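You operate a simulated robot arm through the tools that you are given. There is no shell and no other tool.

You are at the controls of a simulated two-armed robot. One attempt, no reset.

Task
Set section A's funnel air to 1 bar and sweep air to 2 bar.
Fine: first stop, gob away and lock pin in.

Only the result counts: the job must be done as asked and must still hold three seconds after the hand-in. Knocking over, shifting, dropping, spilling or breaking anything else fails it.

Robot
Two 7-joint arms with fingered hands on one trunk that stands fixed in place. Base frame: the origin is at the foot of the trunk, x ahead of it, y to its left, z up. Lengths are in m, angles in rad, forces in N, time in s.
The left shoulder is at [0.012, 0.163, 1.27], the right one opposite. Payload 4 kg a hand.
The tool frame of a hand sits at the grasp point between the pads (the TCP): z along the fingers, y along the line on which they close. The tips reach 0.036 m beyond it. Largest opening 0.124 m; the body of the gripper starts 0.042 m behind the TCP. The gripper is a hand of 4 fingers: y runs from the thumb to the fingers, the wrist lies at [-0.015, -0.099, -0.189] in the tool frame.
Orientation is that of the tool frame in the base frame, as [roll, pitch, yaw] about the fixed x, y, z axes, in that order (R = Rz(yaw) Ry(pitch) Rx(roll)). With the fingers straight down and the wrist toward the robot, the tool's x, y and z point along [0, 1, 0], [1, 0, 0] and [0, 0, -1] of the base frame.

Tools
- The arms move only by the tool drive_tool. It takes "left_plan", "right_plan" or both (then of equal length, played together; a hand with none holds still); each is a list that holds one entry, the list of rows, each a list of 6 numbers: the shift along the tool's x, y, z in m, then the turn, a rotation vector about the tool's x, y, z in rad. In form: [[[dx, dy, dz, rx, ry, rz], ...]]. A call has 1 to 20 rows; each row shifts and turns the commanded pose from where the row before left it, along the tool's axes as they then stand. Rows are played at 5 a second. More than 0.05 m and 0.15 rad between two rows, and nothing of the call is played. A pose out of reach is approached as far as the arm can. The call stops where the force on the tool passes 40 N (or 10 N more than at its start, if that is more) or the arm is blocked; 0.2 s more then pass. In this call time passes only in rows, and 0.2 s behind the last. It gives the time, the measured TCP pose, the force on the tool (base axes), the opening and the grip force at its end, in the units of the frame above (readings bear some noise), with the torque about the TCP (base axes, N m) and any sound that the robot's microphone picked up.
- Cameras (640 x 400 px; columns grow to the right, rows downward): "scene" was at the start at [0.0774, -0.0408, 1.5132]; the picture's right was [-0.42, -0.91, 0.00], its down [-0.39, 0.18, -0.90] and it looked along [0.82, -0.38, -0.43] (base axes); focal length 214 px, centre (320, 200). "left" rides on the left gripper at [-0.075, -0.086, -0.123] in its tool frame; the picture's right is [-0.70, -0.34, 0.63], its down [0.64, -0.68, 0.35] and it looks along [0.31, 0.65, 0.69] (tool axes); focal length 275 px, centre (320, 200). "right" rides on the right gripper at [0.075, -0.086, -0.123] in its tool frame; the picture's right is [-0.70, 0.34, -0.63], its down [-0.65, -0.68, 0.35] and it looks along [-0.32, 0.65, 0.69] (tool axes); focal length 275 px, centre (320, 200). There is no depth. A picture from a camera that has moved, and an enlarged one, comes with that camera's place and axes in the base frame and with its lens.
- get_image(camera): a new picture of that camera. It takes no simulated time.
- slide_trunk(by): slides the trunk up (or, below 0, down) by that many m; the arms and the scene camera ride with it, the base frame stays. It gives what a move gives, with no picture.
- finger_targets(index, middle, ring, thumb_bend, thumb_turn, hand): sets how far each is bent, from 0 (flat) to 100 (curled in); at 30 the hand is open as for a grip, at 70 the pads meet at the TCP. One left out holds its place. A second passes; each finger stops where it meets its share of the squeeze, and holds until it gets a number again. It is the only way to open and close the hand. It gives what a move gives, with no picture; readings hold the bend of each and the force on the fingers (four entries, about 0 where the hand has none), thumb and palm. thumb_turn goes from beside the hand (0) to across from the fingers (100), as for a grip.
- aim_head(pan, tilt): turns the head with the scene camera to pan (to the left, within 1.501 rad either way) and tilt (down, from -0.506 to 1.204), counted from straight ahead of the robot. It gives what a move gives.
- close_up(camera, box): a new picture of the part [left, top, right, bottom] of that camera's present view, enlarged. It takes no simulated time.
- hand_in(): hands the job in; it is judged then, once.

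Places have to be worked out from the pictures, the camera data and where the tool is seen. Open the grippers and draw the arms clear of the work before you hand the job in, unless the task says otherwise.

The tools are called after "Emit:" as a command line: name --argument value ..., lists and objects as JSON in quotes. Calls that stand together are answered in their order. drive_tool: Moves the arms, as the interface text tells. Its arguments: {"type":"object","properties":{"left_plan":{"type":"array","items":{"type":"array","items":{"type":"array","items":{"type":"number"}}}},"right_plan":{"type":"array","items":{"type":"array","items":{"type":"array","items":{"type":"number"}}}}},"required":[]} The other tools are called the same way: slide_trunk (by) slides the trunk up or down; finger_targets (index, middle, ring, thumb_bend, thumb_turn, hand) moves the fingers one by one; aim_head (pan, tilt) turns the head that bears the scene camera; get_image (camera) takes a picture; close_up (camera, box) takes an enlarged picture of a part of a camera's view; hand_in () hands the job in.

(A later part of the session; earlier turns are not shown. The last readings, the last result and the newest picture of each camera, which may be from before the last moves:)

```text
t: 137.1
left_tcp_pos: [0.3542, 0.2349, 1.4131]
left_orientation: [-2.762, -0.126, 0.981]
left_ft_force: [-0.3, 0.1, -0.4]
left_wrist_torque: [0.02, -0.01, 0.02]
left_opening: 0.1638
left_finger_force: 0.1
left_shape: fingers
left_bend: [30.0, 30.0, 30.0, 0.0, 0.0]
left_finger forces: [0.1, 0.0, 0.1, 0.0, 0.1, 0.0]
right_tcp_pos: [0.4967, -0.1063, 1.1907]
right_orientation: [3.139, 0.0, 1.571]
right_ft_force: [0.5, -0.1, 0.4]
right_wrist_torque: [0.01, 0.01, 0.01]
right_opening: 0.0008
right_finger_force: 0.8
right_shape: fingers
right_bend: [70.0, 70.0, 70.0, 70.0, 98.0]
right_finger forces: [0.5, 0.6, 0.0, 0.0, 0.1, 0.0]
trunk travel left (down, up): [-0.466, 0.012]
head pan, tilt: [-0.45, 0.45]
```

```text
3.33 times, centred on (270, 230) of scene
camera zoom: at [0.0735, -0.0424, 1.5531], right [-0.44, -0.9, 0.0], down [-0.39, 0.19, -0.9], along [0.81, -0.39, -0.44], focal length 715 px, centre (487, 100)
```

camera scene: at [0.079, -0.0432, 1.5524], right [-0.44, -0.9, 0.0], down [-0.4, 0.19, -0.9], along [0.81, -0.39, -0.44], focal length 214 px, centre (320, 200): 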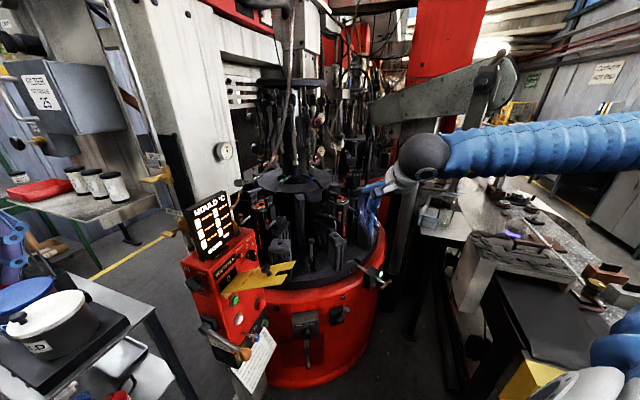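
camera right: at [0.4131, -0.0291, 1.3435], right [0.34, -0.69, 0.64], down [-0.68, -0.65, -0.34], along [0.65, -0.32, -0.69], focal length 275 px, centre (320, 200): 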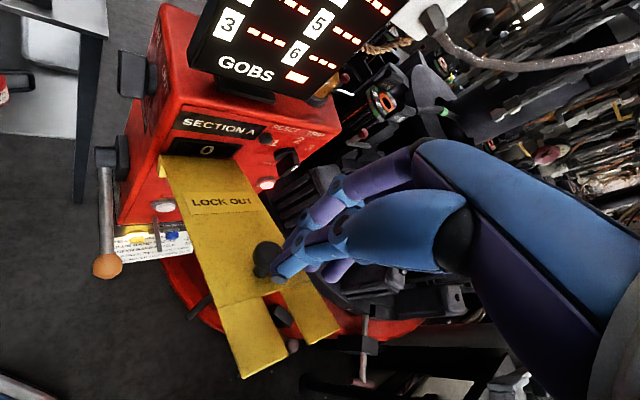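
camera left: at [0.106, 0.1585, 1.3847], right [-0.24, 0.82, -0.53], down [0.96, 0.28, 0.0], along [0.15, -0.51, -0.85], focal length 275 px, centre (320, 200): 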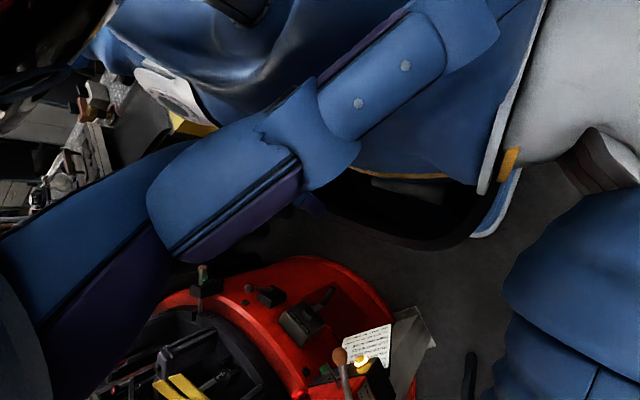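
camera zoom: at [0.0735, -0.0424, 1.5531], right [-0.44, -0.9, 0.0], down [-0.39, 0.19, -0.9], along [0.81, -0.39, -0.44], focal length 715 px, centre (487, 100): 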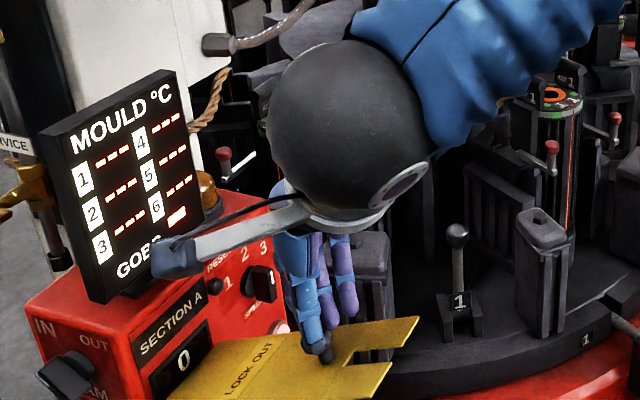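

The flap's right corner moved from row 300 to 317; the original would be at about (425, 325). A final small push of ~6 mm.

Emit:
drive_tool --right_plan '[[[0, 0, 0.006, 0, 0, 0]]]'

Emit:
close_up --camera "scene" --box '[200, 170, 340, 290]'

```text
t: 137.5
left_tcp_pos: [0.3544, 0.2371, 1.4119]
left_orientation: [-2.76, -0.126, 0.978]
left_ft_force: [0.7, 0.7, 0.5]
left_wrist_torque: [-0.01, 0.02, 0.02]
left_opening: 0.1635
left_finger_force: 0.0
left_shape: fingers
left_bend: [30.0, 30.0, 30.0, 0.0, 0.0]
left_finger forces: [0.0, 0.1, 0.0, 0.0, 0.1, 0.0]
right_tcp_pos: [0.4973, -0.1044, 1.1851]
right_orientation: [3.141, 0.002, 1.572]
right_ft_force: [1.0, 0.3, -0.2]
right_wrist_torque: [-0.02, 0.0, -0.01]
right_opening: 0.0013
right_finger_force: 0.1
right_shape: fingers
right_bend: [70.0, 70.0, 70.0, 70.0, 98.0]
right_finger forces: [0.1, 0.1, 0.1, 0.1, 0.0, 0.0]
trunk travel left (down, up): [-0.466, 0.012]
head pan, tilt: [-0.45, 0.45]
```

```text
3.33 times, centred on (270, 230) of scene
camera zoom: at [0.0743, -0.0414, 1.553], right [-0.43, -0.9, 0.0], down [-0.39, 0.19, -0.9], along [0.81, -0.39, -0.44], focal length 715 px, centre (487, 100)
```

zoom: 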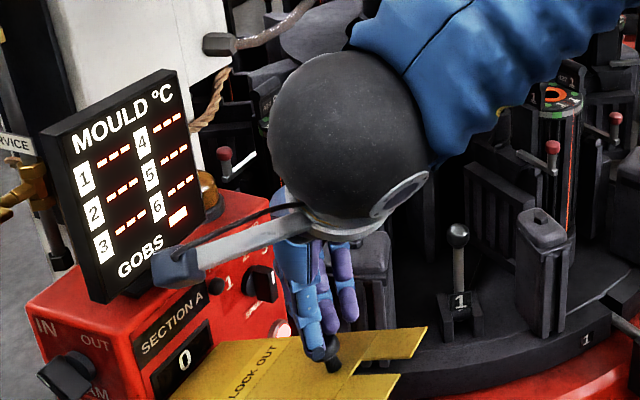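

The flap's corner is now at (427, 328), matching the original within a couple of mm. Lift off and move up/right, then look at the gauges.

Emit:
drive_tool --right_plan '[[[0, 0, -0.03, 0, 0, 0], [0, 0, -0.03, 0, 0, 0], [-0.02, 0, -0.03, 0, 0, 0], [-0.03, 0, -0.03, 0, 0, 0], [-0.035, 0, -0.02, 0, 0, 0], [-0.035, 0, -0.02, 0, 0, 0]]]'

Emit:
aim_head --pan -0.45 --tilt 0.2

Emit:
get_image --camera "scene"

Emit:
get_image --camera "right"

```text
t: 138.9
left_tcp_pos: [0.3531, 0.2358, 1.4136]
left_orientation: [-2.76, -0.129, 0.98]
left_ft_force: [-1.1, -0.1, -0.1]
left_wrist_torque: [0.01, -0.01, 0.0]
left_opening: 0.1636
left_finger_force: 0.3
left_shape: fingers
left_bend: [30.0, 30.0, 30.0, 0.0, 0.0]
left_finger forces: [0.0, 0.0, 0.0, 0.0, 0.0, 0.0]
right_tcp_pos: [0.4969, -0.227, 1.3448]
right_orientation: [3.14, 0.003, 1.573]
right_ft_force: [0.5, 0.1, 0.2]
right_wrist_torque: [0.02, -0.01, 0.02]
right_opening: 0.0014
right_finger_force: 0.1
right_shape: fingers
right_bend: [70.0, 70.0, 70.0, 70.0, 98.0]
right_finger forces: [0.1, 0.0, 0.0, 0.0, 0.0, 0.1]
trunk travel left (down, up): [-0.466, 0.012]
head pan, tilt: [-0.45, 0.45]
```

```text
t: 139.7
left_tcp_pos: [0.3537, 0.238, 1.413]
left_orientation: [-2.761, -0.125, 0.977]
left_ft_force: [0.1, 0.4, 0.0]
left_wrist_torque: [-0.02, -0.03, -0.01]
left_opening: 0.1636
left_finger_force: 0.1
left_shape: fingers
left_bend: [30.0, 30.0, 30.0, 0.0, 0.0]
left_finger forces: [0.1, 0.1, 0.0, 0.0, 0.1, 0.0]
right_tcp_pos: [0.4982, -0.2251, 1.3444]
right_orientation: [3.14, 0.004, 1.573]
right_ft_force: [0.3, 0.1, -0.2]
right_wrist_torque: [-0.05, 0.0, 0.03]
right_opening: 0.0016
right_finger_force: 0.1
right_shape: fingers
right_bend: [70.0, 70.0, 70.0, 70.0, 98.0]
right_finger forces: [0.1, 0.0, 0.1, 0.1, 0.0, 0.0]
trunk travel left (down, up): [-0.466, 0.012]
head pan, tilt: [-0.45, 0.201]
```

```text
taken
camera scene: at [0.0752, -0.0413, 1.5762], right [-0.43, -0.9, 0.0], down [-0.18, 0.09, -0.98], along [0.88, -0.43, -0.2], focal length 214 px, centre (320, 200)
```

scene: 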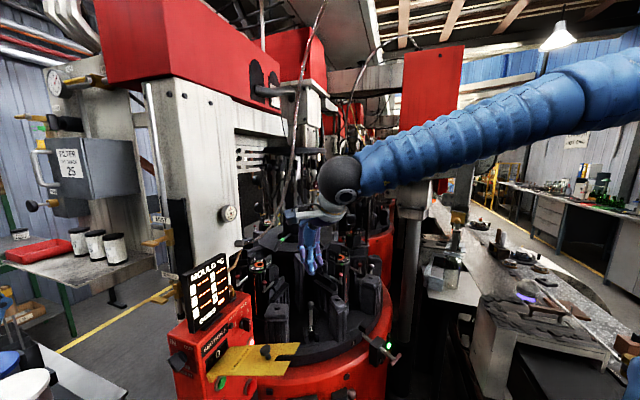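

```text
taken
camera right: at [0.4133, -0.1489, 1.4659], right [0.34, -0.69, 0.64], down [-0.68, -0.65, -0.34], along [0.65, -0.32, -0.69], focal length 275 px, centre (320, 200)
```

right: 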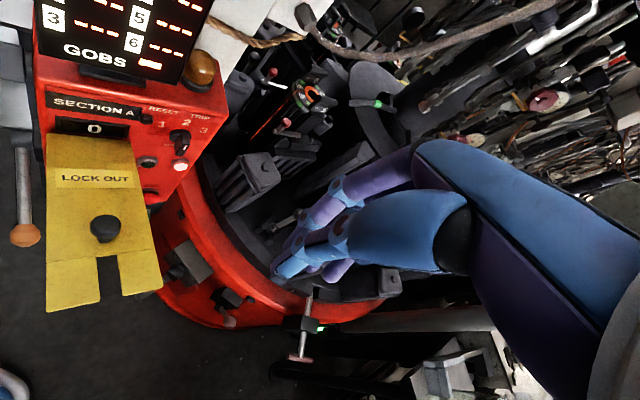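

State so far is right: HELD, gob AWAY, pin SAFE, flap restored. Now study the two knobs and gauges closely.

Emit:
close_up --camera "right" --box '[440, 70, 600, 170]'

Emit:
close_up --camera "scene" --box '[300, 170, 420, 260]'

```text
4.00 times, centred on (520, 120) of right
camera zoom: at [0.4133, -0.1489, 1.4659], right [0.34, -0.69, 0.64], down [-0.68, -0.65, -0.34], along [0.65, -0.32, -0.69], focal length 1101 px, centre (-480, 520)
```

zoom: 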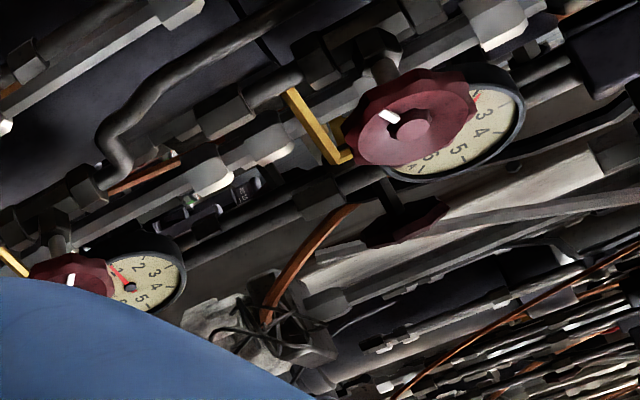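

```text
4.44 times, centred on (360, 215) of scene
camera zoom: at [0.0752, -0.0413, 1.5762], right [-0.43, -0.9, 0.0], down [-0.18, 0.09, -0.98], along [0.88, -0.43, -0.2], focal length 953 px, centre (142, 133)
```

zoom: 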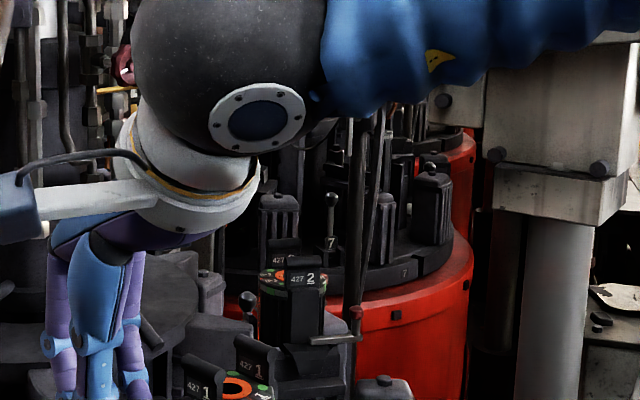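

I need a frontal view of the knobs. A grey hose hangs near [0.77, -0.2, 1.40], so I first move the hand right to y ≈ -0.42, then pitch it forward.

Emit:
drive_tool --right_plan '[[[-0.035, 0, -0.01, 0, 0, 0], [-0.035, 0, -0.01, 0, 0, 0], [-0.035, 0, -0.01, 0, 0, 0], [-0.035, 0, -0.01, 0, 0, 0], [-0.035, 0, -0.01, 0, 0, 0], [-0.035, 0, -0.01, 0, 0, 0]]]'

Emit:
drive_tool --right_plan '[[[0, 0.02, -0.005, -0.1, 0, 0], [0, 0.0204, -0.003, -0.1, 0, 0], [0, 0.0206, -0.0009, -0.1, 0, 0], [0, 0.0206, 0.0011, -0.1, 0, 0], [0, 0.0204, 0.0032, -0.1, 0, 0]]]'

Emit:
get_image --camera "scene"

Emit:
get_image --camera "right"

```text
t: 141.1
left_tcp_pos: [0.3542, 0.2372, 1.4132]
left_orientation: [-2.76, -0.127, 0.982]
left_ft_force: [0.3, -0.7, -0.4]
left_wrist_torque: [0.01, -0.03, 0.0]
left_opening: 0.1634
left_finger_force: 0.0
left_shape: fingers
left_bend: [30.0, 30.0, 30.0, 0.0, 0.0]
left_finger forces: [0.0, 0.1, 0.0, 0.0, 0.0, 0.0]
right_tcp_pos: [0.4957, -0.438, 1.4061]
right_orientation: [3.141, 0.002, 1.572]
right_ft_force: [0.4, 0.4, -0.5]
right_wrist_torque: [0.03, 0.03, 0.01]
right_opening: 0.0012
right_finger_force: 0.1
right_shape: fingers
right_bend: [70.0, 70.0, 70.0, 70.0, 98.0]
right_finger forces: [0.1, 0.1, 0.0, 0.1, 0.1, 0.1]
trunk travel left (down, up): [-0.466, 0.012]
head pan, tilt: [-0.45, 0.201]
```

```text
t: 142.3
left_tcp_pos: [0.3558, 0.2369, 1.4125]
left_orientation: [-2.759, -0.126, 0.979]
left_ft_force: [0.7, -0.7, -0.2]
left_wrist_torque: [-0.02, 0.0, -0.01]
left_opening: 0.1634
left_finger_force: 0.1
left_shape: fingers
left_bend: [30.0, 30.0, 30.0, 0.0, 0.0]
left_finger forces: [0.1, 0.1, 0.1, 0.0, 0.1, 0.0]
right_tcp_pos: [0.5966, -0.4353, 1.4309]
right_orientation: [2.637, 0.003, 1.573]
right_ft_force: [-0.6, -0.9, -0.2]
right_wrist_torque: [0.02, 0.02, -0.01]
right_opening: 0.0012
right_finger_force: 0.0
right_shape: fingers
right_bend: [70.0, 70.0, 70.0, 70.0, 98.0]
right_finger forces: [0.0, 0.0, 0.0, 0.0, 0.1, 0.0]
trunk travel left (down, up): [-0.466, 0.012]
head pan, tilt: [-0.45, 0.201]
```

```text
taken
camera scene: at [0.0752, -0.0423, 1.5762], right [-0.43, -0.9, 0.0], down [-0.18, 0.09, -0.98], along [0.88, -0.43, -0.2], focal length 214 px, centre (320, 200)
```

scene: 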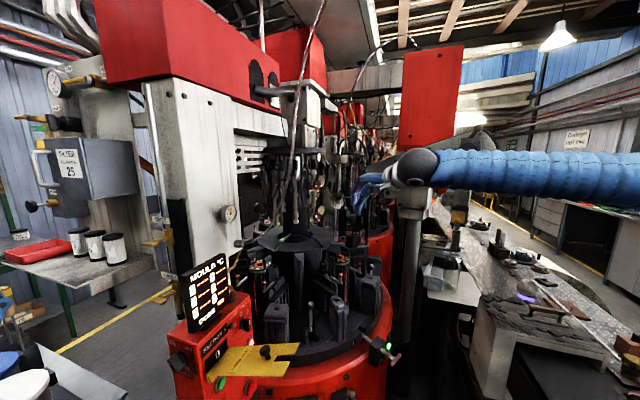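

```text
taken
camera right: at [0.4639, -0.3603, 1.4976], right [-0.01, -0.69, 0.72], down [-0.43, -0.65, -0.63], along [0.9, -0.32, -0.29], focal length 275 px, centre (320, 200)
```

right: 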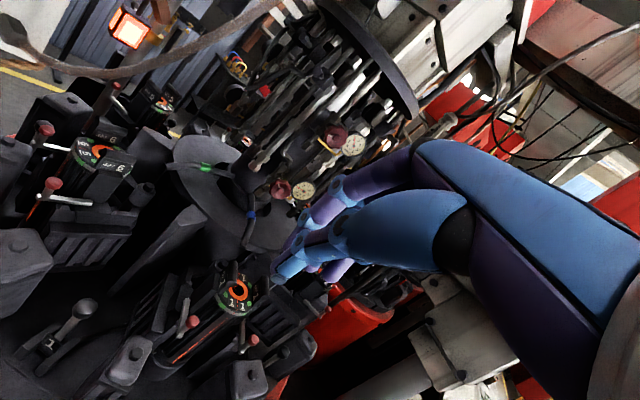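

Good view of both knobs. Enlarging to determine their facing direction and the gauge readings.

Emit:
close_up --camera "right" --box '[260, 110, 380, 210]'

Emit:
close_up --camera "right" --box '[310, 115, 380, 165]'

Emit:
close_up --camera "right" --box '[260, 165, 330, 215]'

```text
4.00 times, centred on (320, 160) of right
camera zoom: at [0.4639, -0.3603, 1.4976], right [-0.01, -0.69, 0.72], down [-0.43, -0.65, -0.63], along [0.9, -0.32, -0.29], focal length 1101 px, centre (320, 360)
```

zoom: 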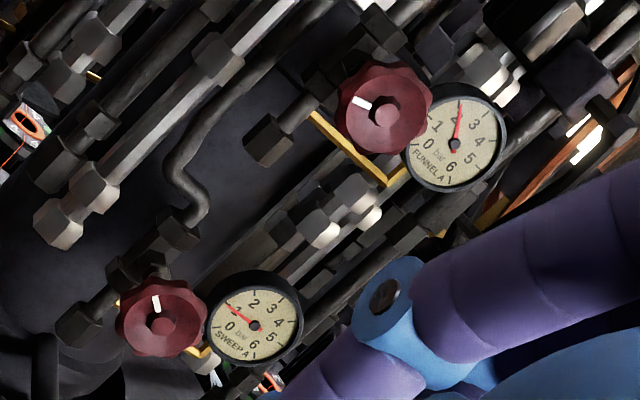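

```text
8.00 times, centred on (345, 140) of right
camera zoom: at [0.4639, -0.3603, 1.4976], right [-0.01, -0.69, 0.72], down [-0.43, -0.65, -0.63], along [0.9, -0.32, -0.29], focal length 2202 px, centre (120, 680)
```

zoom: 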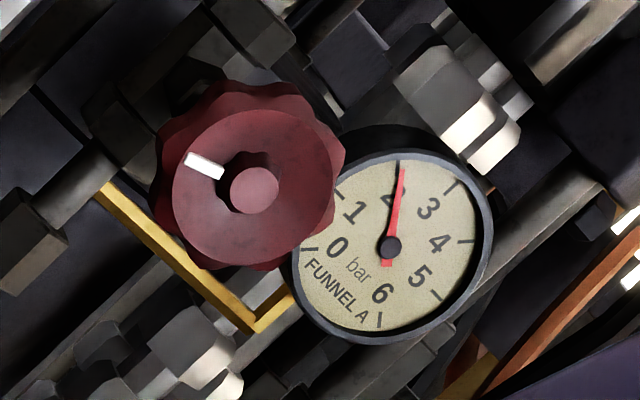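

```text
8.00 times, centred on (295, 190) of right
camera zoom: at [0.4639, -0.3603, 1.4976], right [-0.01, -0.69, 0.72], down [-0.43, -0.65, -0.63], along [0.9, -0.32, -0.29], focal length 2202 px, centre (520, 280)
```

zoom: 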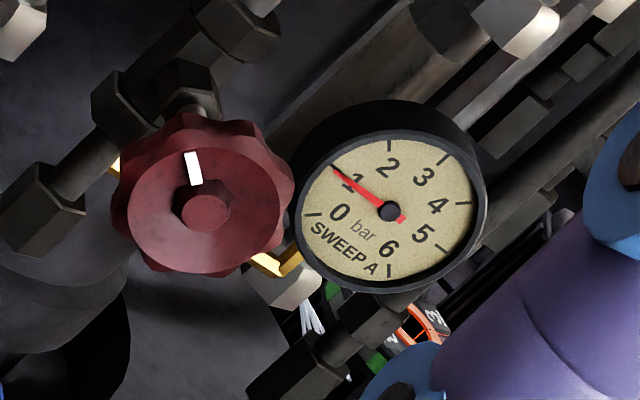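

The knobs face straight toward −x (tool z = +x fits). Knob hubs: funnel ≈ [1.007, -0.476, 1.441], sweep ≈ [1.007, -0.477, 1.277]. Gauges: FUNNEL ≈ 2.2, SWEEP ≈ 1.0. Open the hand to grip width and pitch it forward in steps.

Emit:
finger_targets --hand "right" --index 35 --middle 35 --ring 35 --thumb_bend 35 --thumb_turn 100

Emit:
drive_tool --right_plan '[[[-0.005, 0.0246, 0.0124, -0.118, 0, 0], [-0.005, 0.0229, 0.0152, -0.118, 0, 0], [-0.005, 0.021, 0.0178, -0.118, 0, 0], [-0.005, 0.0187, 0.0202, -0.118, 0, 0]]]'

Emit:
get_image --camera "scene"

Emit:
get_image --camera "right"

```text
t: 143.3
left_tcp_pos: [0.3554, 0.237, 1.4121]
left_orientation: [-2.76, -0.126, 0.982]
left_ft_force: [0.3, 0.2, -0.2]
left_wrist_torque: [0.0, -0.02, 0.01]
left_opening: 0.1637
left_finger_force: 0.1
left_shape: fingers
left_bend: [30.0, 30.0, 30.0, 0.0, 0.0]
left_finger forces: [0.0, 0.1, 0.0, 0.0, 0.1, 0.0]
right_tcp_pos: [0.5973, -0.4351, 1.4316]
right_orientation: [2.642, 0.004, 1.572]
right_ft_force: [0.4, 0.4, 0.0]
right_wrist_torque: [0.02, 0.0, -0.02]
right_opening: 0.1081
right_finger_force: 0.1
right_shape: fingers
right_bend: [35.0, 35.0, 35.0, 35.0, 98.0]
right_finger forces: [0.0, 0.0, 0.0, 0.1, 0.0, 0.1]
trunk travel left (down, up): [-0.466, 0.012]
head pan, tilt: [-0.45, 0.201]
```

```text
t: 144.3
left_tcp_pos: [0.3533, 0.2373, 1.4139]
left_orientation: [-2.763, -0.129, 0.984]
left_ft_force: [-0.9, 0.1, 0.0]
left_wrist_torque: [-0.05, -0.07, 0.0]
left_opening: 0.1636
left_finger_force: 0.1
left_shape: fingers
left_bend: [30.0, 30.0, 30.0, 0.0, 0.0]
left_finger forces: [0.1, 0.0, 0.0, 0.0, 0.1, 0.0]
right_tcp_pos: [0.7003, -0.4539, 1.4545]
right_orientation: [2.14, 0.001, 1.572]
right_ft_force: [2.8, 0.1, -6.7]
right_wrist_torque: [0.02, -0.36, -0.01]
right_opening: 0.1083
right_finger_force: 0.0
right_shape: fingers
right_bend: [35.0, 35.0, 35.0, 35.0, 98.0]
right_finger forces: [0.0, 0.0, 0.1, 0.0, 0.0, 0.0]
trunk travel left (down, up): [-0.466, 0.012]
head pan, tilt: [-0.45, 0.201]
```

```text
taken
camera scene: at [0.0729, -0.0426, 1.5766], right [-0.43, -0.9, 0.0], down [-0.18, 0.09, -0.98], along [0.88, -0.42, -0.2], focal length 214 px, centre (320, 200)
```

scene: 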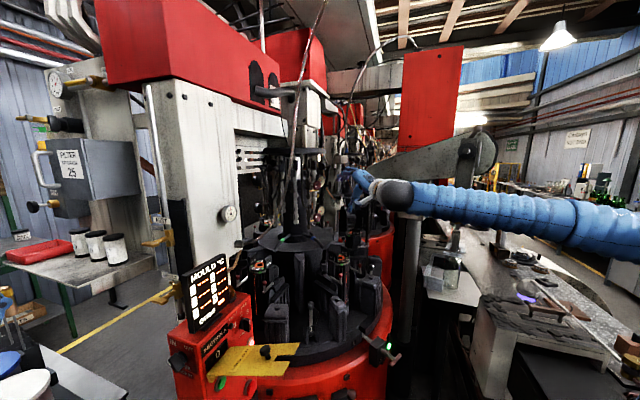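

```text
taken
camera right: at [0.552, -0.3788, 1.4485], right [-0.35, -0.7, 0.63], down [-0.07, -0.65, -0.76], along [0.93, -0.31, 0.17], focal length 275 px, centre (320, 200)
```

right: 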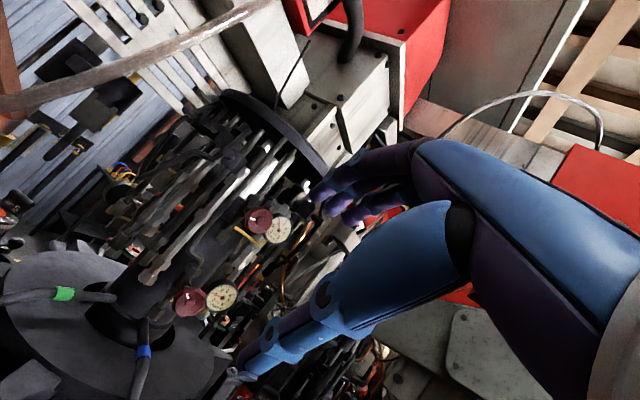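

Smooth. Continue to nearly horizontal pointing.

Emit:
drive_tool --right_plan '[[[-0.005, 0.0142, 0.0222, -0.118, 0, 0], [-0.005, 0.0115, 0.024, -0.118, 0, 0], [-0.005, 0.0086, 0.0254, -0.118, 0, 0], [-0.005, 0.0055, 0.0265, -0.118, 0, 0]]]'

Emit:
get_image --camera "scene"

Emit:
get_image --camera "right"

```text
t: 145.3
left_tcp_pos: [0.3522, 0.2374, 1.4145]
left_orientation: [-2.763, -0.128, 0.981]
left_ft_force: [-0.7, 0.8, -0.4]
left_wrist_torque: [0.02, -0.01, 0.01]
left_opening: 0.1635
left_finger_force: 0.0
left_shape: fingers
left_bend: [30.0, 30.0, 30.0, 0.0, 0.0]
left_finger forces: [0.0, 0.0, 0.0, 0.0, 0.1, 0.1]
right_tcp_pos: [0.731, -0.4941, 1.541]
right_orientation: [1.978, 0.009, 1.59]
right_ft_force: [-0.9, 0.1, 0.2]
right_wrist_torque: [0.01, -0.03, 0.0]
right_opening: 0.1083
right_finger_force: 0.0
right_shape: fingers
right_bend: [35.0, 35.0, 35.0, 35.0, 98.0]
right_finger forces: [0.0, 0.0, 0.1, 0.0, 0.0, 0.1]
right hand out of reach, approached as far as the arm can: row 1, 2, 3, 4
trunk travel left (down, up): [-0.466, 0.012]
head pan, tilt: [-0.45, 0.201]
```

```text
taken
camera scene: at [0.0714, -0.0413, 1.5766], right [-0.44, -0.9, 0.0], down [-0.18, 0.09, -0.98], along [0.88, -0.43, -0.2], focal length 214 px, centre (320, 200)
```

scene: 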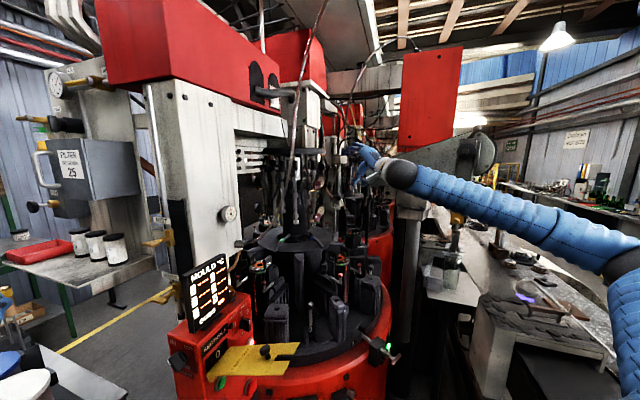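

```text
taken
camera right: at [0.5839, -0.4219, 1.5093], right [-0.43, -0.7, 0.57], down [0.06, -0.65, -0.76], along [0.9, -0.29, 0.33], focal length 275 px, centre (320, 200)
```

right: 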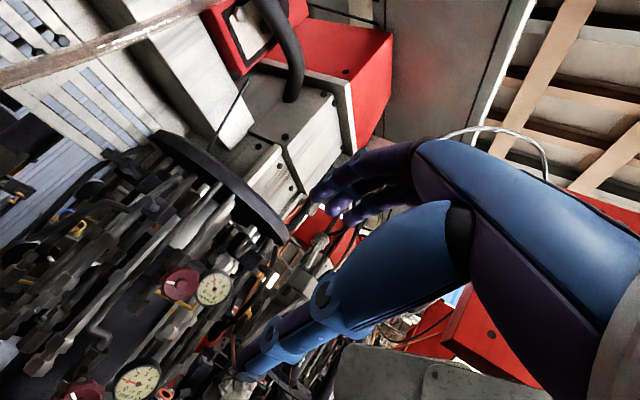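

Pitch stalls at ~66° here. Lower the trunk 0.15 m (shoulder lower and further forward) and try again; the hand is in free space.

Emit:
slide_trunk --by -0.13

Emit:
drive_tool --right_plan '[[[0, 0.0, 0.01, -0.08, 0, 0], [0, 0.0, 0.01, -0.08, 0, 0], [0, 0.0, 0.01, -0.08, 0, 0]]]'

Emit:
get_image --camera "scene"

Emit:
get_image --camera "right"

```text
t: 146.8
left_tcp_pos: [0.355, 0.2368, 1.2832]
left_orientation: [-2.763, -0.124, 0.981]
left_ft_force: [-0.8, 0.1, -0.1]
left_wrist_torque: [-0.07, 0.02, 0.03]
left_opening: 0.1638
left_finger_force: 0.0
left_shape: fingers
left_bend: [30.0, 30.0, 30.0, 0.0, 0.0]
left_finger forces: [0.0, 0.1, 0.0, 0.0, 0.0, 0.0]
right_tcp_pos: [0.7325, -0.4942, 1.4101]
right_orientation: [1.979, 0.008, 1.59]
right_ft_force: [-0.7, 0.4, 0.7]
right_wrist_torque: [-0.02, 0.01, 0.0]
right_opening: 0.1083
right_finger_force: 0.1
right_shape: fingers
right_bend: [35.0, 35.0, 35.0, 35.0, 98.0]
right_finger forces: [0.0, 0.0, 0.0, 0.1, 0.0, 0.0]
trunk travel left (down, up): [-0.336, 0.142]
head pan, tilt: [-0.45, 0.201]
```

```text
t: 147.6
left_tcp_pos: [0.3554, 0.2375, 1.2817]
left_orientation: [-2.761, -0.127, 0.981]
left_ft_force: [0.4, 0.1, 0.6]
left_wrist_torque: [0.01, 0.0, 0.05]
left_opening: 0.1634
left_finger_force: 0.1
left_shape: fingers
left_bend: [30.0, 30.0, 30.0, 0.0, 0.0]
left_finger forces: [0.0, 0.1, 0.1, 0.0, 0.0, 0.0]
right_tcp_pos: [0.7348, -0.4976, 1.4194]
right_orientation: [1.953, 0.008, 1.596]
right_ft_force: [-0.8, 0.1, 0.1]
right_wrist_torque: [0.02, 0.02, 0.0]
right_opening: 0.1082
right_finger_force: 0.0
right_shape: fingers
right_bend: [35.0, 35.0, 35.0, 35.0, 98.0]
right_finger forces: [0.0, 0.0, 0.0, 0.1, 0.0, 0.1]
right hand out of reach, approached as far as the arm can: row 1, 2, 3
trunk travel left (down, up): [-0.336, 0.142]
head pan, tilt: [-0.45, 0.201]
```

```text
taken
camera scene: at [0.0983, -0.0422, 1.4398], right [-0.43, -0.9, 0.02], down [-0.23, 0.09, -0.97], along [0.87, -0.43, -0.24], focal length 214 px, centre (320, 200)
```

scene: 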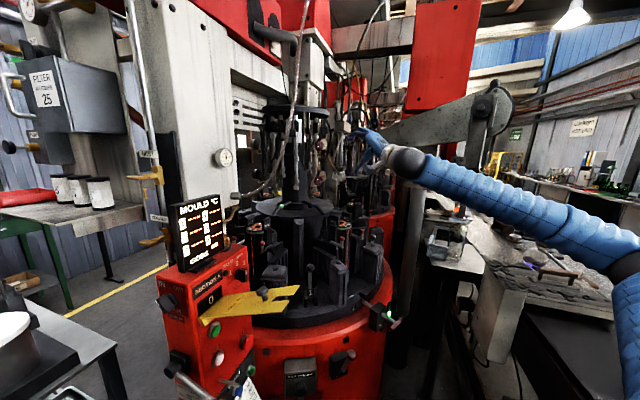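

```text
taken
camera right: at [0.589, -0.4255, 1.3838], right [-0.45, -0.7, 0.55], down [0.08, -0.65, -0.76], along [0.89, -0.29, 0.35], focal length 275 px, centre (320, 200)
```

right: 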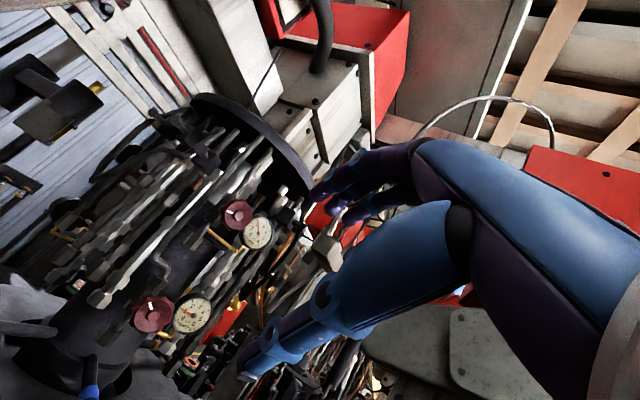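

Palm-down is limiting. A handshake-like roll (index up, thumb left, fingers right) is more natural and brings the wrist closer. I roll the hand about its axis in steps.

Emit:
drive_tool --right_plan '[[[0, 0, -0.005, 0, 0, 0.12], [0, 0, -0.005, 0, 0, 0.12], [0, 0, -0.005, 0, 0, 0.12], [0, 0, -0.005, 0, 0, 0.12], [0, 0, -0.005, 0, 0, 0.12]]]'

Emit:
get_image --camera "scene"

Emit:
get_image --camera "right"

```text
t: 148.8
left_tcp_pos: [0.3538, 0.2375, 1.2828]
left_orientation: [-2.762, -0.128, 0.98]
left_ft_force: [-0.2, 0.8, 0.4]
left_wrist_torque: [-0.02, 0.03, -0.01]
left_opening: 0.1638
left_finger_force: 0.0
left_shape: fingers
left_bend: [30.0, 30.0, 30.0, 0.0, 0.0]
left_finger forces: [0.0, 0.1, 0.1, 0.1, 0.0, 0.0]
right_tcp_pos: [0.7119, -0.4962, 1.4293]
right_orientation: [2.02, -0.543, 1.347]
right_ft_force: [0.5, 0.2, -0.7]
right_wrist_torque: [-0.01, -0.01, -0.01]
right_opening: 0.1083
right_finger_force: 0.0
right_shape: fingers
right_bend: [35.0, 35.0, 35.0, 35.0, 98.0]
right_finger forces: [0.1, 0.1, 0.0, 0.1, 0.0, 0.0]
trunk travel left (down, up): [-0.336, 0.142]
head pan, tilt: [-0.45, 0.201]
```

```text
taken
camera scene: at [0.0977, -0.0414, 1.44], right [-0.43, -0.9, 0.02], down [-0.23, 0.09, -0.97], along [0.87, -0.43, -0.24], focal length 214 px, centre (320, 200)
```

scene: 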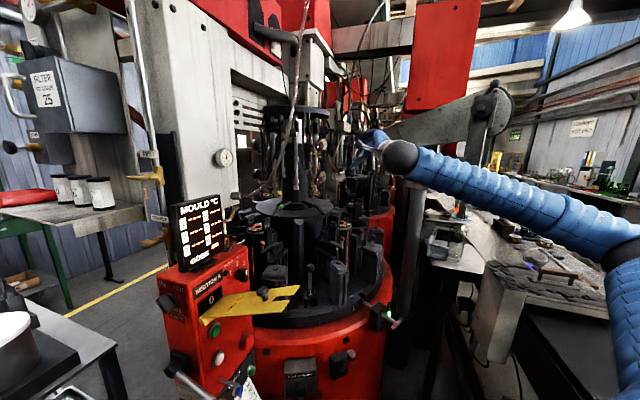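

```text
taken
camera right: at [0.5857, -0.3882, 1.4468], right [-0.61, -0.78, 0.13], down [-0.02, -0.15, -0.99], along [0.79, -0.61, 0.08], focal length 275 px, centre (320, 200)
```

right: 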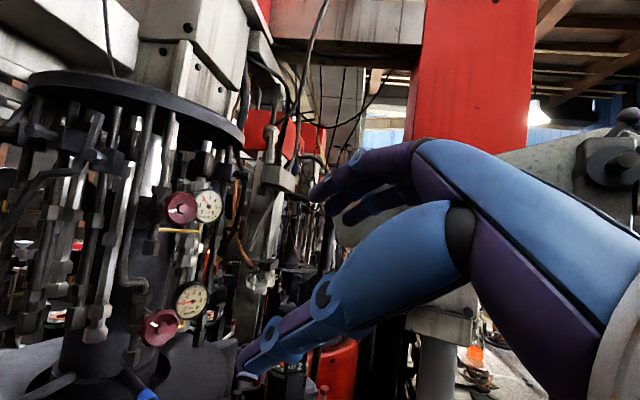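

Works without limits. Continue to the full handshake orientation with the tool axis along +x.

Emit:
drive_tool --right_plan '[[[0, 0, 0, -0.0257, 0.0425, 0.1215], [0, 0, 0, -0.0257, 0.0425, 0.1215], [0, 0, 0, -0.0257, 0.0425, 0.1215], [0, 0, 0, -0.0257, 0.0425, 0.1215]]]'

Emit:
drive_tool --right_plan '[[[0, 0, 0, -0.0257, 0.0425, 0.1215], [0, 0, 0, -0.0257, 0.0425, 0.1215], [0, 0, 0, -0.0257, 0.0425, 0.1215], [0, 0, 0, -0.0257, 0.0425, 0.1215]]]'

Emit:
get_image --camera "scene"

Emit:
get_image --camera "right"

```text
t: 149.8
left_tcp_pos: [0.3581, 0.236, 1.2826]
left_orientation: [-2.76, -0.126, 0.978]
left_ft_force: [0.1, -0.9, 0.3]
left_wrist_torque: [-0.02, 0.01, -0.04]
left_opening: 0.1634
left_finger_force: 0.0
left_shape: fingers
left_bend: [30.0, 30.0, 30.0, 0.0, 0.0]
left_finger forces: [0.1, 0.1, 0.0, 0.0, 0.1, 0.1]
right_tcp_pos: [0.7137, -0.4988, 1.4279]
right_orientation: [1.964, -1.056, 1.279]
right_ft_force: [0.6, -0.7, 0.1]
right_wrist_torque: [-0.02, -0.03, 0.03]
right_opening: 0.1083
right_finger_force: 0.1
right_shape: fingers
right_bend: [35.0, 35.0, 35.0, 35.0, 98.0]
right_finger forces: [0.0, 0.0, 0.0, 0.0, 0.0, 0.1]
trunk travel left (down, up): [-0.336, 0.142]
head pan, tilt: [-0.45, 0.201]
```

```text
t: 150.8
left_tcp_pos: [0.356, 0.237, 1.2835]
left_orientation: [-2.761, -0.125, 0.979]
left_ft_force: [-0.6, 0.2, 0.0]
left_wrist_torque: [-0.01, 0.0, -0.02]
left_opening: 0.1634
left_finger_force: 0.1
left_shape: fingers
left_bend: [30.0, 30.0, 30.0, 0.0, 0.0]
left_finger forces: [0.0, 0.0, 0.1, 0.0, 0.0, 0.0]
right_tcp_pos: [0.7124, -0.4982, 1.4286]
right_orientation: [-1.709, -1.569, -1.434]
right_ft_force: [-0.9, -0.1, 0.2]
right_wrist_torque: [0.01, 0.03, -0.03]
right_opening: 0.1083
right_finger_force: 0.2
right_shape: fingers
right_bend: [35.0, 35.0, 35.0, 35.0, 98.0]
right_finger forces: [0.1, 0.0, 0.1, 0.0, 0.0, 0.1]
trunk travel left (down, up): [-0.336, 0.142]
head pan, tilt: [-0.45, 0.201]
```

```text
taken
camera scene: at [0.0984, -0.0415, 1.4398], right [-0.43, -0.9, 0.02], down [-0.23, 0.09, -0.97], along [0.87, -0.43, -0.24], focal length 214 px, centre (320, 200)
```

scene: 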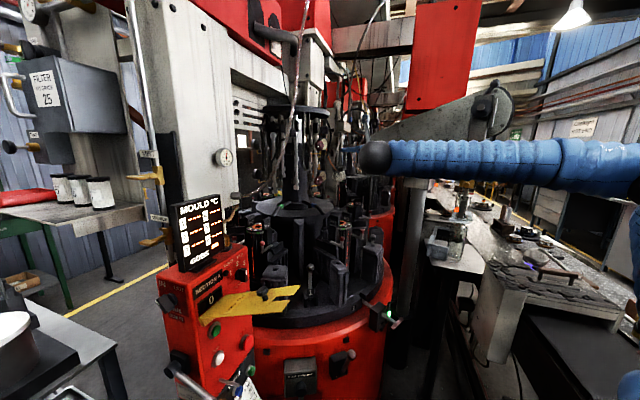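

```text
taken
camera right: at [0.5909, -0.4111, 1.5026], right [-0.63, -0.34, -0.7], down [0.35, 0.68, -0.64], along [0.69, -0.65, -0.32], focal length 275 px, centre (320, 200)
```

right: 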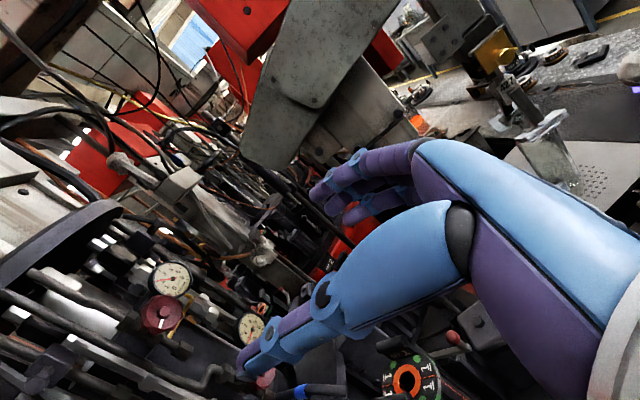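

Perfect: x-up, y-right, z-forward with no limits. Now pre-shape the grip to ~8 cm and advance toward the FUNNEL knob.

Emit:
finger_targets --hand "right" --index 42 --middle 42 --ring 42 --thumb_bend 42

Emit:
drive_tool --right_plan '[[[0.0025, -0.005, 0.035, 0, 0, 0], [0.0025, -0.005, 0.035, 0, 0, 0], [0.0025, -0.005, 0.035, 0, 0, 0], [0.0025, -0.005, 0.035, 0, 0, 0]]]'

Emit:
get_image --camera "scene"

Emit:
get_image --camera "right"

```text
t: 151.8
left_tcp_pos: [0.3544, 0.2378, 1.2825]
left_orientation: [-2.761, -0.127, 0.979]
left_ft_force: [-0.2, 0.6, 0.3]
left_wrist_torque: [0.01, -0.04, -0.01]
left_opening: 0.1636
left_finger_force: 0.0
left_shape: fingers
left_bend: [30.0, 30.0, 30.0, 0.0, 0.0]
left_finger forces: [0.0, 0.0, 0.1, 0.0, 0.1, 0.1]
right_tcp_pos: [0.7112, -0.4963, 1.4288]
right_orientation: [-1.183, -1.57, -1.96]
right_ft_force: [-0.9, -0.3, 0.1]
right_wrist_torque: [-0.01, 0.02, -0.01]
right_opening: 0.0872
right_finger_force: 0.1
right_shape: fingers
right_bend: [42.0, 42.0, 42.0, 42.0, 99.0]
right_finger forces: [0.1, 0.1, 0.1, 0.1, 0.0, 0.1]
trunk travel left (down, up): [-0.336, 0.142]
head pan, tilt: [-0.45, 0.201]
```

```text
t: 152.8
left_tcp_pos: [0.3561, 0.2379, 1.2814]
left_orientation: [-2.759, -0.124, 0.98]
left_ft_force: [0.1, 1.1, 0.2]
left_wrist_torque: [0.0, 0.03, 0.03]
left_opening: 0.1635
left_finger_force: 0.0
left_shape: fingers
left_bend: [30.0, 30.0, 30.0, 0.0, 0.0]
left_finger forces: [0.0, 0.0, 0.0, 0.0, 0.1, 0.1]
right_tcp_pos: [0.8532, -0.4754, 1.4373]
right_orientation: [-2.928, -1.569, -0.217]
right_ft_force: [-0.6, -0.2, 0.6]
right_wrist_torque: [0.0, -0.04, -0.01]
right_opening: 0.0871
right_finger_force: 0.2
right_shape: fingers
right_bend: [42.0, 42.0, 42.0, 42.0, 99.0]
right_finger forces: [0.0, 0.1, 0.1, 0.0, 0.1, 0.1]
trunk travel left (down, up): [-0.336, 0.142]
head pan, tilt: [-0.45, 0.201]
```

```text
taken
camera scene: at [0.0996, -0.0407, 1.4397], right [-0.43, -0.9, 0.02], down [-0.23, 0.09, -0.97], along [0.87, -0.43, -0.24], focal length 214 px, centre (320, 200)
```

scene: 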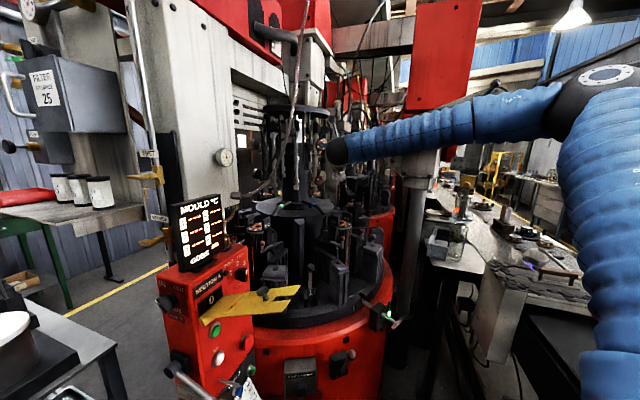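

```text
taken
camera right: at [0.7322, -0.3901, 1.5127], right [-0.64, -0.34, -0.7], down [0.35, 0.68, -0.65], along [0.69, -0.65, -0.32], focal length 275 px, centre (320, 200)
```

right: 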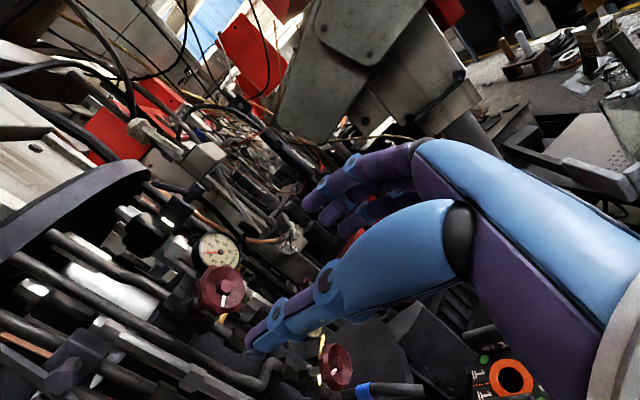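

Reachable. The knob centre computes to ≈ [1.017, -0.474, 1.437]; the TCP is well aligned. Advance further in small steps.

Emit:
drive_tool --right_plan '[[[0, -0.0005, 0.03, 0, 0, 0], [0, -0.0005, 0.03, 0, 0, 0], [0, -0.0005, 0.03, 0, 0, 0]]]'

Emit:
get_image --camera "right"

Emit:
close_up --camera "scene" --box '[270, 100, 390, 190]'

```text
t: 153.6
left_tcp_pos: [0.3576, 0.2375, 1.2815]
left_orientation: [-2.76, -0.125, 0.98]
left_ft_force: [0.0, 0.7, -0.6]
left_wrist_torque: [-0.06, -0.01, -0.01]
left_opening: 0.1634
left_finger_force: 0.2
left_shape: fingers
left_bend: [30.0, 30.0, 30.0, 0.0, 0.0]
left_finger forces: [0.0, 0.0, 0.0, 0.0, 0.0, 0.1]
right_tcp_pos: [0.9443, -0.4762, 1.4362]
right_orientation: [-2.882, -1.569, -0.262]
right_ft_force: [-0.2, -0.1, -0.4]
right_wrist_torque: [0.03, -0.01, 0.03]
right_opening: 0.0872
right_finger_force: 0.1
right_shape: fingers
right_bend: [42.0, 42.0, 42.0, 42.0, 99.0]
right_finger forces: [0.0, 0.0, 0.0, 0.0, 0.0, 0.1]
trunk travel left (down, up): [-0.336, 0.142]
head pan, tilt: [-0.45, 0.201]
```

```text
taken
camera right: at [0.8229, -0.3898, 1.5115], right [-0.64, -0.34, -0.7], down [0.35, 0.68, -0.65], along [0.69, -0.65, -0.32], focal length 275 px, centre (320, 200)
```

right: 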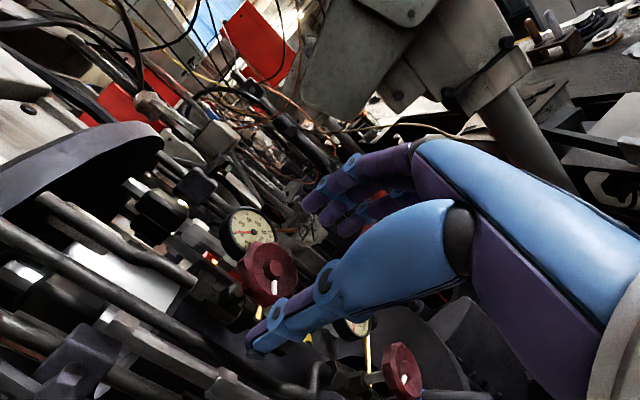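

```text
4.44 times, centred on (330, 145) of scene
camera zoom: at [0.0994, -0.0414, 1.4397], right [-0.43, -0.9, 0.02], down [-0.23, 0.09, -0.97], along [0.87, -0.43, -0.24], focal length 953 px, centre (276, 444)
```

zoom: 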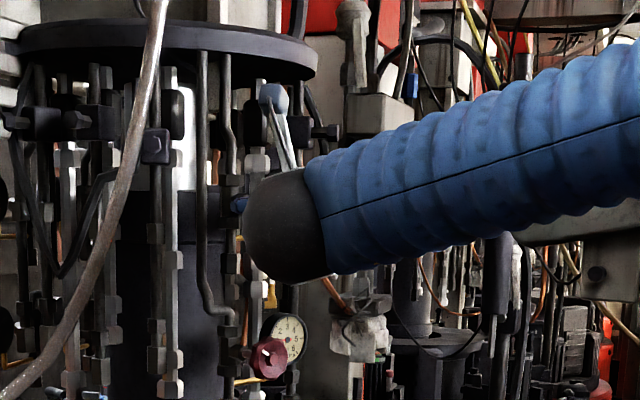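

Alignment is good; the gauge face is 7 cm behind the knob, so the fingertips have room. Advance the last ~7 cm slowly.

Emit:
drive_tool --right_plan '[[[0, 0, 0.02, 0, 0, 0], [0, 0, 0.02, 0, 0, 0]]]'

Emit:
get_image --camera "right"

```text
t: 154.2
left_tcp_pos: [0.3552, 0.2366, 1.282]
left_orientation: [-2.76, -0.127, 0.979]
left_ft_force: [-0.2, 0.1, 0.4]
left_wrist_torque: [0.01, -0.01, -0.02]
left_opening: 0.1633
left_finger_force: 0.1
left_shape: fingers
left_bend: [30.0, 30.0, 30.0, 0.0, 0.0]
left_finger forces: [0.1, 0.1, 0.0, 0.0, 0.1, 0.0]
right_tcp_pos: [0.9841, -0.4774, 1.4374]
right_orientation: [-2.118, -1.569, -1.022]
right_ft_force: [0.0, 0.0, 0.3]
right_wrist_torque: [-0.01, -0.01, 0.01]
right_opening: 0.0868
right_finger_force: 0.1
right_shape: fingers
right_bend: [42.0, 42.0, 42.0, 42.0, 99.0]
right_finger forces: [0.1, 0.0, 0.0, 0.0, 0.1, 0.0]
trunk travel left (down, up): [-0.336, 0.142]
head pan, tilt: [-0.45, 0.201]
```

```text
taken
camera right: at [0.8627, -0.3907, 1.5116], right [-0.63, -0.34, -0.7], down [0.35, 0.68, -0.64], along [0.69, -0.65, -0.32], focal length 275 px, centre (320, 200)
```

right: 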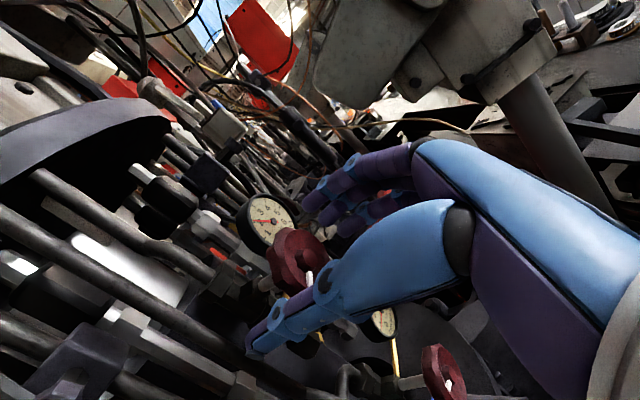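

Knob is now between thumb and fingers. Advance 3 cm more.

Emit:
drive_tool --right_plan '[[[0, 0.001, 0.015, 0, 0, 0], [0, 0.001, 0.013, 0, 0, 0]]]'

Emit:
get_image --camera "right"

Emit:
close_up --camera "right" --box '[240, 170, 360, 290]'

```text
t: 154.8
left_tcp_pos: [0.3551, 0.2371, 1.2826]
left_orientation: [-2.76, -0.127, 0.978]
left_ft_force: [0.4, 0.0, -0.1]
left_wrist_torque: [0.0, 0.0, -0.01]
left_opening: 0.1634
left_finger_force: 0.1
left_shape: fingers
left_bend: [30.0, 30.0, 30.0, 0.0, 0.0]
left_finger forces: [0.0, 0.0, 0.0, 0.0, 0.0, 0.0]
right_tcp_pos: [1.0105, -0.4786, 1.4383]
right_orientation: [-1.409, -1.571, -1.732]
right_ft_force: [0.5, 1.8, -1.5]
right_wrist_torque: [-0.05, -0.01, -0.05]
right_opening: 0.0883
right_finger_force: 0.5
right_shape: fingers
right_bend: [42.0, 42.0, 42.0, 42.0, 99.0]
right_finger forces: [0.1, 0.1, 0.0, 0.0, 1.9, 0.1]
trunk travel left (down, up): [-0.336, 0.142]
head pan, tilt: [-0.45, 0.201]
```

```text
taken
camera right: at [0.8888, -0.3919, 1.5131], right [-0.63, -0.34, -0.7], down [0.35, 0.68, -0.65], along [0.69, -0.65, -0.32], focal length 275 px, centre (320, 200)
```

right: 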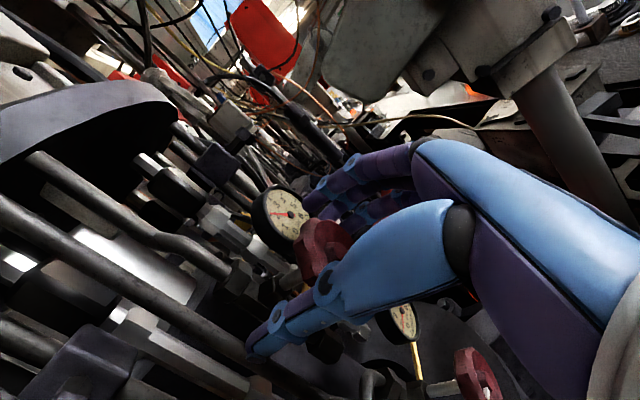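

```text
3.33 times, centred on (300, 230) of right
camera zoom: at [0.8888, -0.3919, 1.5131], right [-0.63, -0.34, -0.7], down [0.35, 0.68, -0.65], along [0.69, -0.65, -0.32], focal length 918 px, centre (387, 100)
```

zoom: 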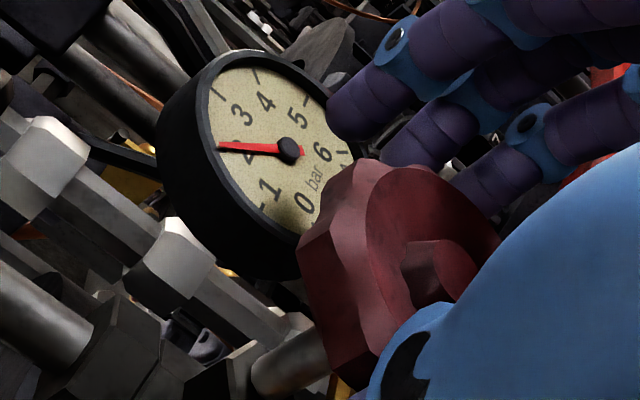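

The gauge is readable from here (needle ≈ 2.1) and the knob lies between thumb and fingers. Close the grip.

Emit:
finger_targets --hand "right" --index 68 --middle 68 --ring 68 --thumb_bend 65

Emit:
close_up --camera "right" --box '[240, 170, 360, 290]'

```text
t: 155.5
left_tcp_pos: [0.3561, 0.2377, 1.2812]
left_orientation: [-2.762, -0.125, 0.975]
left_ft_force: [0.7, 0.2, -0.5]
left_wrist_torque: [0.02, 0.01, 0.01]
left_opening: 0.1637
left_finger_force: 0.1
left_shape: fingers
left_bend: [30.0, 30.0, 30.0, 0.0, 0.0]
left_finger forces: [0.0, 0.1, 0.0, 0.1, 0.0, 0.0]
right_tcp_pos: [1.0114, -0.4681, 1.4449]
right_orientation: [1.128, -1.562, 2.028]
right_ft_force: [3.5, 37.1, 10.8]
right_wrist_torque: [0.09, 0.08, -0.28]
right_opening: 0.0339
right_finger_force: 18.8
right_shape: fingers
right_bend: [68.0, 68.0, 68.0, 56.0, 98.0]
right_finger forces: [0.1, 0.0, 0.0, 0.1, 37.8, 0.0]
trunk travel left (down, up): [-0.336, 0.142]
head pan, tilt: [-0.45, 0.201]
stopped (right hand): the force on the tool passed its limit at 42 N (the readings are from after the stop); the commanded pose is now the measured one
```

```text
3.33 times, centred on (300, 230) of right
camera zoom: at [0.8869, -0.3823, 1.5185], right [-0.63, -0.35, -0.7], down [0.34, 0.68, -0.65], along [0.7, -0.64, -0.31], focal length 918 px, centre (387, 100)
```

zoom: 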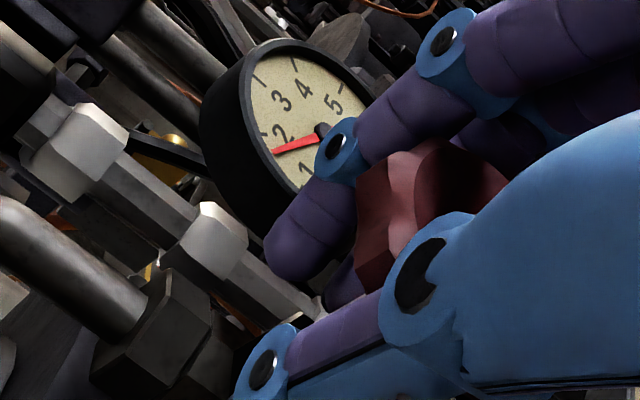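

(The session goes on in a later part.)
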